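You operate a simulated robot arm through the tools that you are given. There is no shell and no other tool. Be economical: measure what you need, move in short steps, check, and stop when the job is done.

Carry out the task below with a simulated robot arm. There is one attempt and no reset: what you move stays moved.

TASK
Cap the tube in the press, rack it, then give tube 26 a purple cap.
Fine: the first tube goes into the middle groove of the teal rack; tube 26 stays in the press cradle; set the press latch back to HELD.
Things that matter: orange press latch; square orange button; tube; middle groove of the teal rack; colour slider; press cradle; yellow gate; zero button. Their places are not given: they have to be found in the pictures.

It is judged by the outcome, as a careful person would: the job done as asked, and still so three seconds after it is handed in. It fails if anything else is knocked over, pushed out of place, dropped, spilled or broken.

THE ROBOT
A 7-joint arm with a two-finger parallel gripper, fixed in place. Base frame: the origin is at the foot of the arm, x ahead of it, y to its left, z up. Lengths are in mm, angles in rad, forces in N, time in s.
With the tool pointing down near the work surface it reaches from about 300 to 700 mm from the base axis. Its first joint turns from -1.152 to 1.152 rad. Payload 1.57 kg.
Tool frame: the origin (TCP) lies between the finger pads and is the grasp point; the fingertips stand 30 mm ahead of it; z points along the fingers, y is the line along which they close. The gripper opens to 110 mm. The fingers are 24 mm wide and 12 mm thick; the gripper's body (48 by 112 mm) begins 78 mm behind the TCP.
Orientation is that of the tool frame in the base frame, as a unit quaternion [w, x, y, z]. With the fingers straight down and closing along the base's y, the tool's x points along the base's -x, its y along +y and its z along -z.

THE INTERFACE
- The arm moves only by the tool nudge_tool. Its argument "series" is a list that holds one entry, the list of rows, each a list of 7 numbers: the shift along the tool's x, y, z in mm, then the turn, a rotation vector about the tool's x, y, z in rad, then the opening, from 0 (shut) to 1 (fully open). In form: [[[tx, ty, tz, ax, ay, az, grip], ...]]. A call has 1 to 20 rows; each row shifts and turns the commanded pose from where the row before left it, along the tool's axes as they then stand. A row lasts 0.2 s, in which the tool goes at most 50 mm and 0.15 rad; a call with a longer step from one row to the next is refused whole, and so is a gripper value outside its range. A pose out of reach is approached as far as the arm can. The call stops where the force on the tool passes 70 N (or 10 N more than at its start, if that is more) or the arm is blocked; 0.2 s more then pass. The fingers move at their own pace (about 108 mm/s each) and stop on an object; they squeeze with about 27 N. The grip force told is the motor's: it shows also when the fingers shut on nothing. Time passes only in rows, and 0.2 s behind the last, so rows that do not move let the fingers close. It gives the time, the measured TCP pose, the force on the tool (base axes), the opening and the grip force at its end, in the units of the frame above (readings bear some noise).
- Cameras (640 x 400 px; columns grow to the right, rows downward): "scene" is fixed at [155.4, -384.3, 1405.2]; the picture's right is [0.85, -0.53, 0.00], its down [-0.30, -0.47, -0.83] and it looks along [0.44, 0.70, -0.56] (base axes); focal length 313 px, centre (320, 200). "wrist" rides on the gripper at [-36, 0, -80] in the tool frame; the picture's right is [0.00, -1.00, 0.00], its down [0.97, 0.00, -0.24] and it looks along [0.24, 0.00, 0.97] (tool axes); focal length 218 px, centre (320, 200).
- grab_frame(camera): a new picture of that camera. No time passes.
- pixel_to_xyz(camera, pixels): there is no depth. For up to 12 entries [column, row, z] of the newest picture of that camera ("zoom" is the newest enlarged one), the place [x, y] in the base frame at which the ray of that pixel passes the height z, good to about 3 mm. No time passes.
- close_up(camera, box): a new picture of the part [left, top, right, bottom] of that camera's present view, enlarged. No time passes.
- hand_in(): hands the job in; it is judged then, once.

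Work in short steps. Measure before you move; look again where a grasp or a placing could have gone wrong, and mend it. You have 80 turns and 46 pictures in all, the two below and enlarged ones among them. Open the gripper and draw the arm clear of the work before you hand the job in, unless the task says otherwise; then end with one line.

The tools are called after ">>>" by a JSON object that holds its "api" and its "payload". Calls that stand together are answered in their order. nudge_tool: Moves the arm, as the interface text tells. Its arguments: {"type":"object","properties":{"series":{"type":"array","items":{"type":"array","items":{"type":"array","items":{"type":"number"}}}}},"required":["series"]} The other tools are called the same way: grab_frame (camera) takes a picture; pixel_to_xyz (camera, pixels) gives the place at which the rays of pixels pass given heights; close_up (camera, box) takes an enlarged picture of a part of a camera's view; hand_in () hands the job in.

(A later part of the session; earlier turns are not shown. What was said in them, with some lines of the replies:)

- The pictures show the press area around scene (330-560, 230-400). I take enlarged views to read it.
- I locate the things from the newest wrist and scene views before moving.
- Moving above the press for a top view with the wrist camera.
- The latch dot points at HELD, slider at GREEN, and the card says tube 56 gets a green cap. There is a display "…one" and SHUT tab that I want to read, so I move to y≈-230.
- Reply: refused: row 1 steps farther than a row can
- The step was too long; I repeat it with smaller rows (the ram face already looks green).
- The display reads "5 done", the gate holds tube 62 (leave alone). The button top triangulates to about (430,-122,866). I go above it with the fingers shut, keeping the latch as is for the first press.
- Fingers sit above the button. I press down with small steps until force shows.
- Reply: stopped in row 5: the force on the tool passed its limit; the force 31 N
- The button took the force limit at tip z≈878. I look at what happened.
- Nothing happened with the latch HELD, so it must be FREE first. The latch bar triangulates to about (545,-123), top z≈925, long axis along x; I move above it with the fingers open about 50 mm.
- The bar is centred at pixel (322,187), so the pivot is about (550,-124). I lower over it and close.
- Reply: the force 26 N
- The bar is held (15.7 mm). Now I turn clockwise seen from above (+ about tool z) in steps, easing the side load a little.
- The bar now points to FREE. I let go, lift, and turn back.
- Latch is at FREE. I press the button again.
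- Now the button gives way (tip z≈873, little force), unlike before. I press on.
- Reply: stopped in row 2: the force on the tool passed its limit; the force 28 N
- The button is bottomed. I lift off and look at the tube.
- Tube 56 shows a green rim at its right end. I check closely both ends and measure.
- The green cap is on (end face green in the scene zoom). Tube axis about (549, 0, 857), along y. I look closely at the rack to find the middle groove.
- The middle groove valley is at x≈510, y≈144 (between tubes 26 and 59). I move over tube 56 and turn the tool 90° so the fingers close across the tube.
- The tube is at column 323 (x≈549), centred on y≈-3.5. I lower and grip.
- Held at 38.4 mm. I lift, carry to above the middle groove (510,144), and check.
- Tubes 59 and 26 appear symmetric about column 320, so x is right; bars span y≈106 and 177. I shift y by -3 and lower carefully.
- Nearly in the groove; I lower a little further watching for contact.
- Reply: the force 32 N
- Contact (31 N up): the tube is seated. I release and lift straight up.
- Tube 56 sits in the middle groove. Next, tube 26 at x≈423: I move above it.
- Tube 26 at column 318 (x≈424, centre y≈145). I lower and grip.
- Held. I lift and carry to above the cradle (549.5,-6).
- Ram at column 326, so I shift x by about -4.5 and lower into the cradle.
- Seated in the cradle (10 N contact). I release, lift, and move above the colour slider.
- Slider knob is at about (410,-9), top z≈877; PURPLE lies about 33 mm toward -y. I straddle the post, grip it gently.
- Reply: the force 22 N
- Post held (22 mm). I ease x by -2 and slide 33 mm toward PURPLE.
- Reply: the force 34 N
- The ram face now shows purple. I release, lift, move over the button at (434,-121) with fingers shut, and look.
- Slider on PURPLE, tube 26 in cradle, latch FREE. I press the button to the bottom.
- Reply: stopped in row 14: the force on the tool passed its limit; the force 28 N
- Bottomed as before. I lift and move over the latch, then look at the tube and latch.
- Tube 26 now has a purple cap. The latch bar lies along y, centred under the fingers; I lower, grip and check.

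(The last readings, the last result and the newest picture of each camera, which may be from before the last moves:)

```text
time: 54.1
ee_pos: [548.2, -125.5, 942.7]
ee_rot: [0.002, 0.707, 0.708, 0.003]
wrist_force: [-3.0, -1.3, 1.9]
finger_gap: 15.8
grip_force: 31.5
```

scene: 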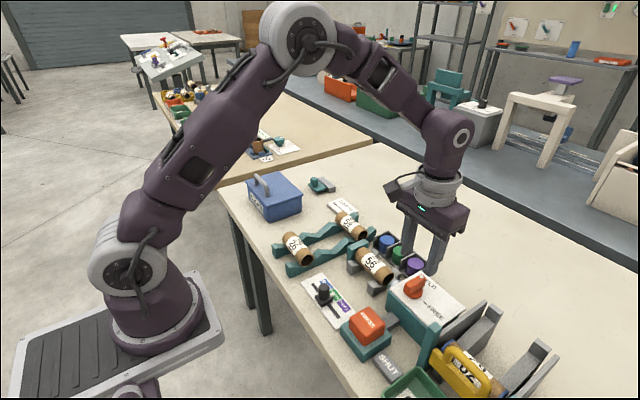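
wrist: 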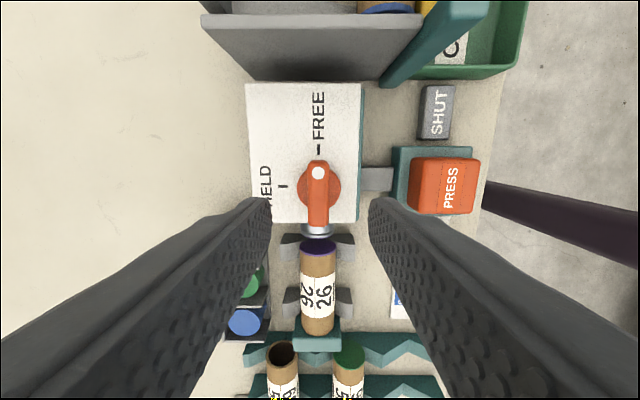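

Held cleanly (15.8 mm). I turn back 90° (about -z of the tool).

>>> {"api": "nudge_tool", "payload": {"series": [[[0, 0, 0, 0, 0, -0.13, 0], [0, 0, 0, 0, 0, -0.131, 0], [0, 0, 0, 0, 0, -0.131, 0], [0, 0, 0, 0, 0, -0.131, 0], [0, 0, 0, 0, 0, -0.131, 0], [0, 0, 0, 0, 0, -0.131, 0], [0, 0, 0, 0, 0, -0.131, 0], [0, 0, 0, 0, 0, -0.131, 0], [0, 0, 0, 0, 0, -0.131, 0], [0, 0, 0, 0, 0, -0.131, 0], [0, 0, 0, 0, 0, -0.131, 0], [0, 0, 0, 0, 0, -0.131, 0], [0, 0, 0, 0, 0, 0, 0]]]}}

```text
time: 56.9
ee_pos: [546.9, -126.1, 943.7]
ee_rot: [0.003, -0.001, 1.0, 0.0]
wrist_force: [-19.2, -19.9, -21.9]
finger_gap: 15.7
grip_force: 31.1
```

Turned back. I release, lift straight up, draw back, and look.

>>> {"api": "nudge_tool", "payload": {"series": [[[0, 0, 0, 0, 0, 0, 0.4], [0, 0, 0, 0, 0, 0, 0.45], [0, 0, -25, 0, 0, 0, 0.45], [0, 0, -40, 0, 0, 0, 0.45], [0, 0, -45, 0, 0, 0, 0.45], [0, 0, -45, 0, 0, 0, 0.45], [0, 0, -45, 0, 0, 0, 0.45], [25, 30, 0, 0, 0, 0, 0.45], [25, 30, 0, 0, 0, 0, 0.45], [0, 0, 0, 0, 0, 0, 0.45]]]}}

>>> {"api": "grab_frame", "payload": {"camera": "wrist"}}

>>> {"api": "grab_frame", "payload": {"camera": "scene"}}

```text
time: 59.1
ee_pos: [496.1, -64.5, 1148.3]
ee_rot: [0.004, -0.002, 1.0, -0.001]
wrist_force: [-0.2, 0.0, -0.3]
finger_gap: 49.6
grip_force: 0.1
```

```text
5 pictures are left
```

wrist: 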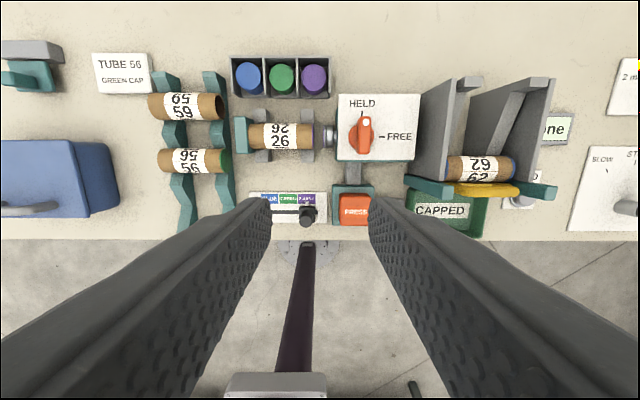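

```text
4 pictures are left
```

scene: 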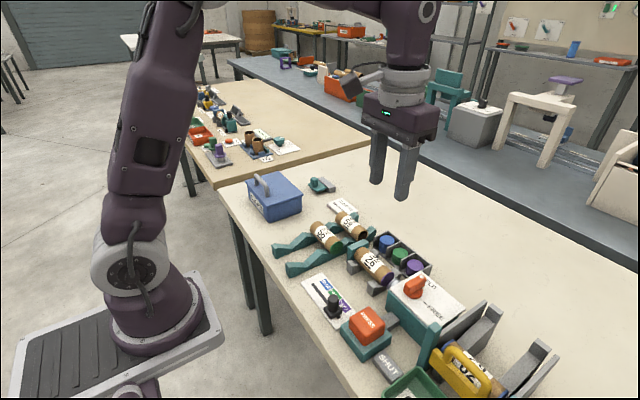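

>>> {"api": "close_up", "payload": {"camera": "wrist", "box": [140, 50, 440, 240]}}

```text
2.11 times, centred on (290, 145) of wrist
```

zoom: 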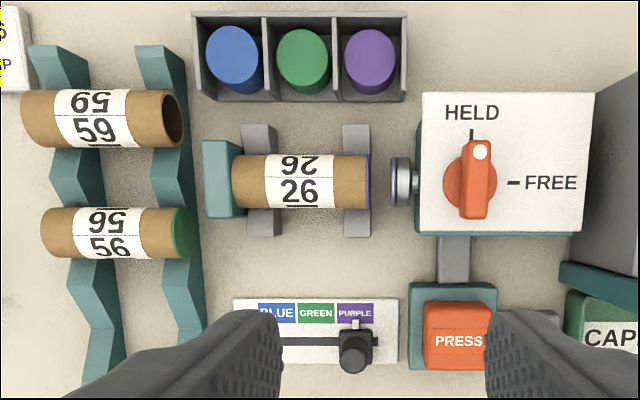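

All is as asked: 56 green in the middle groove, 26 purple in the cradle, latch HELD. I draw the arm clear, open the gripper and hand in.

>>> {"api": "nudge_tool", "payload": {"series": [[[35, 25, -10, 0, 0, 0, 1], [35, 25, -10, 0, 0, 0, 1], [35, 25, -10, 0, 0, 0, 1], [35, 25, -10, 0, 0, 0, 1], [0, 0, 0, 0, 0, 0, 1]]]}}

>>> {"api": "hand_in", "payload": {}}

```text
time: 60.3
ee_pos: [359.2, 35.0, 1183.8]
ee_rot: [0.004, -0.002, 1.0, 0.0]
wrist_force: [-0.1, 1.0, 0.5]
finger_gap: 110.0
grip_force: 0.1
```

```text
The job is handed in.
```

The job is handed in: tube 56 has its green cap and is in the middle groove of the teal rack, tube 26 has its purple cap and is in the press cradle, and the latch is back at HELD.
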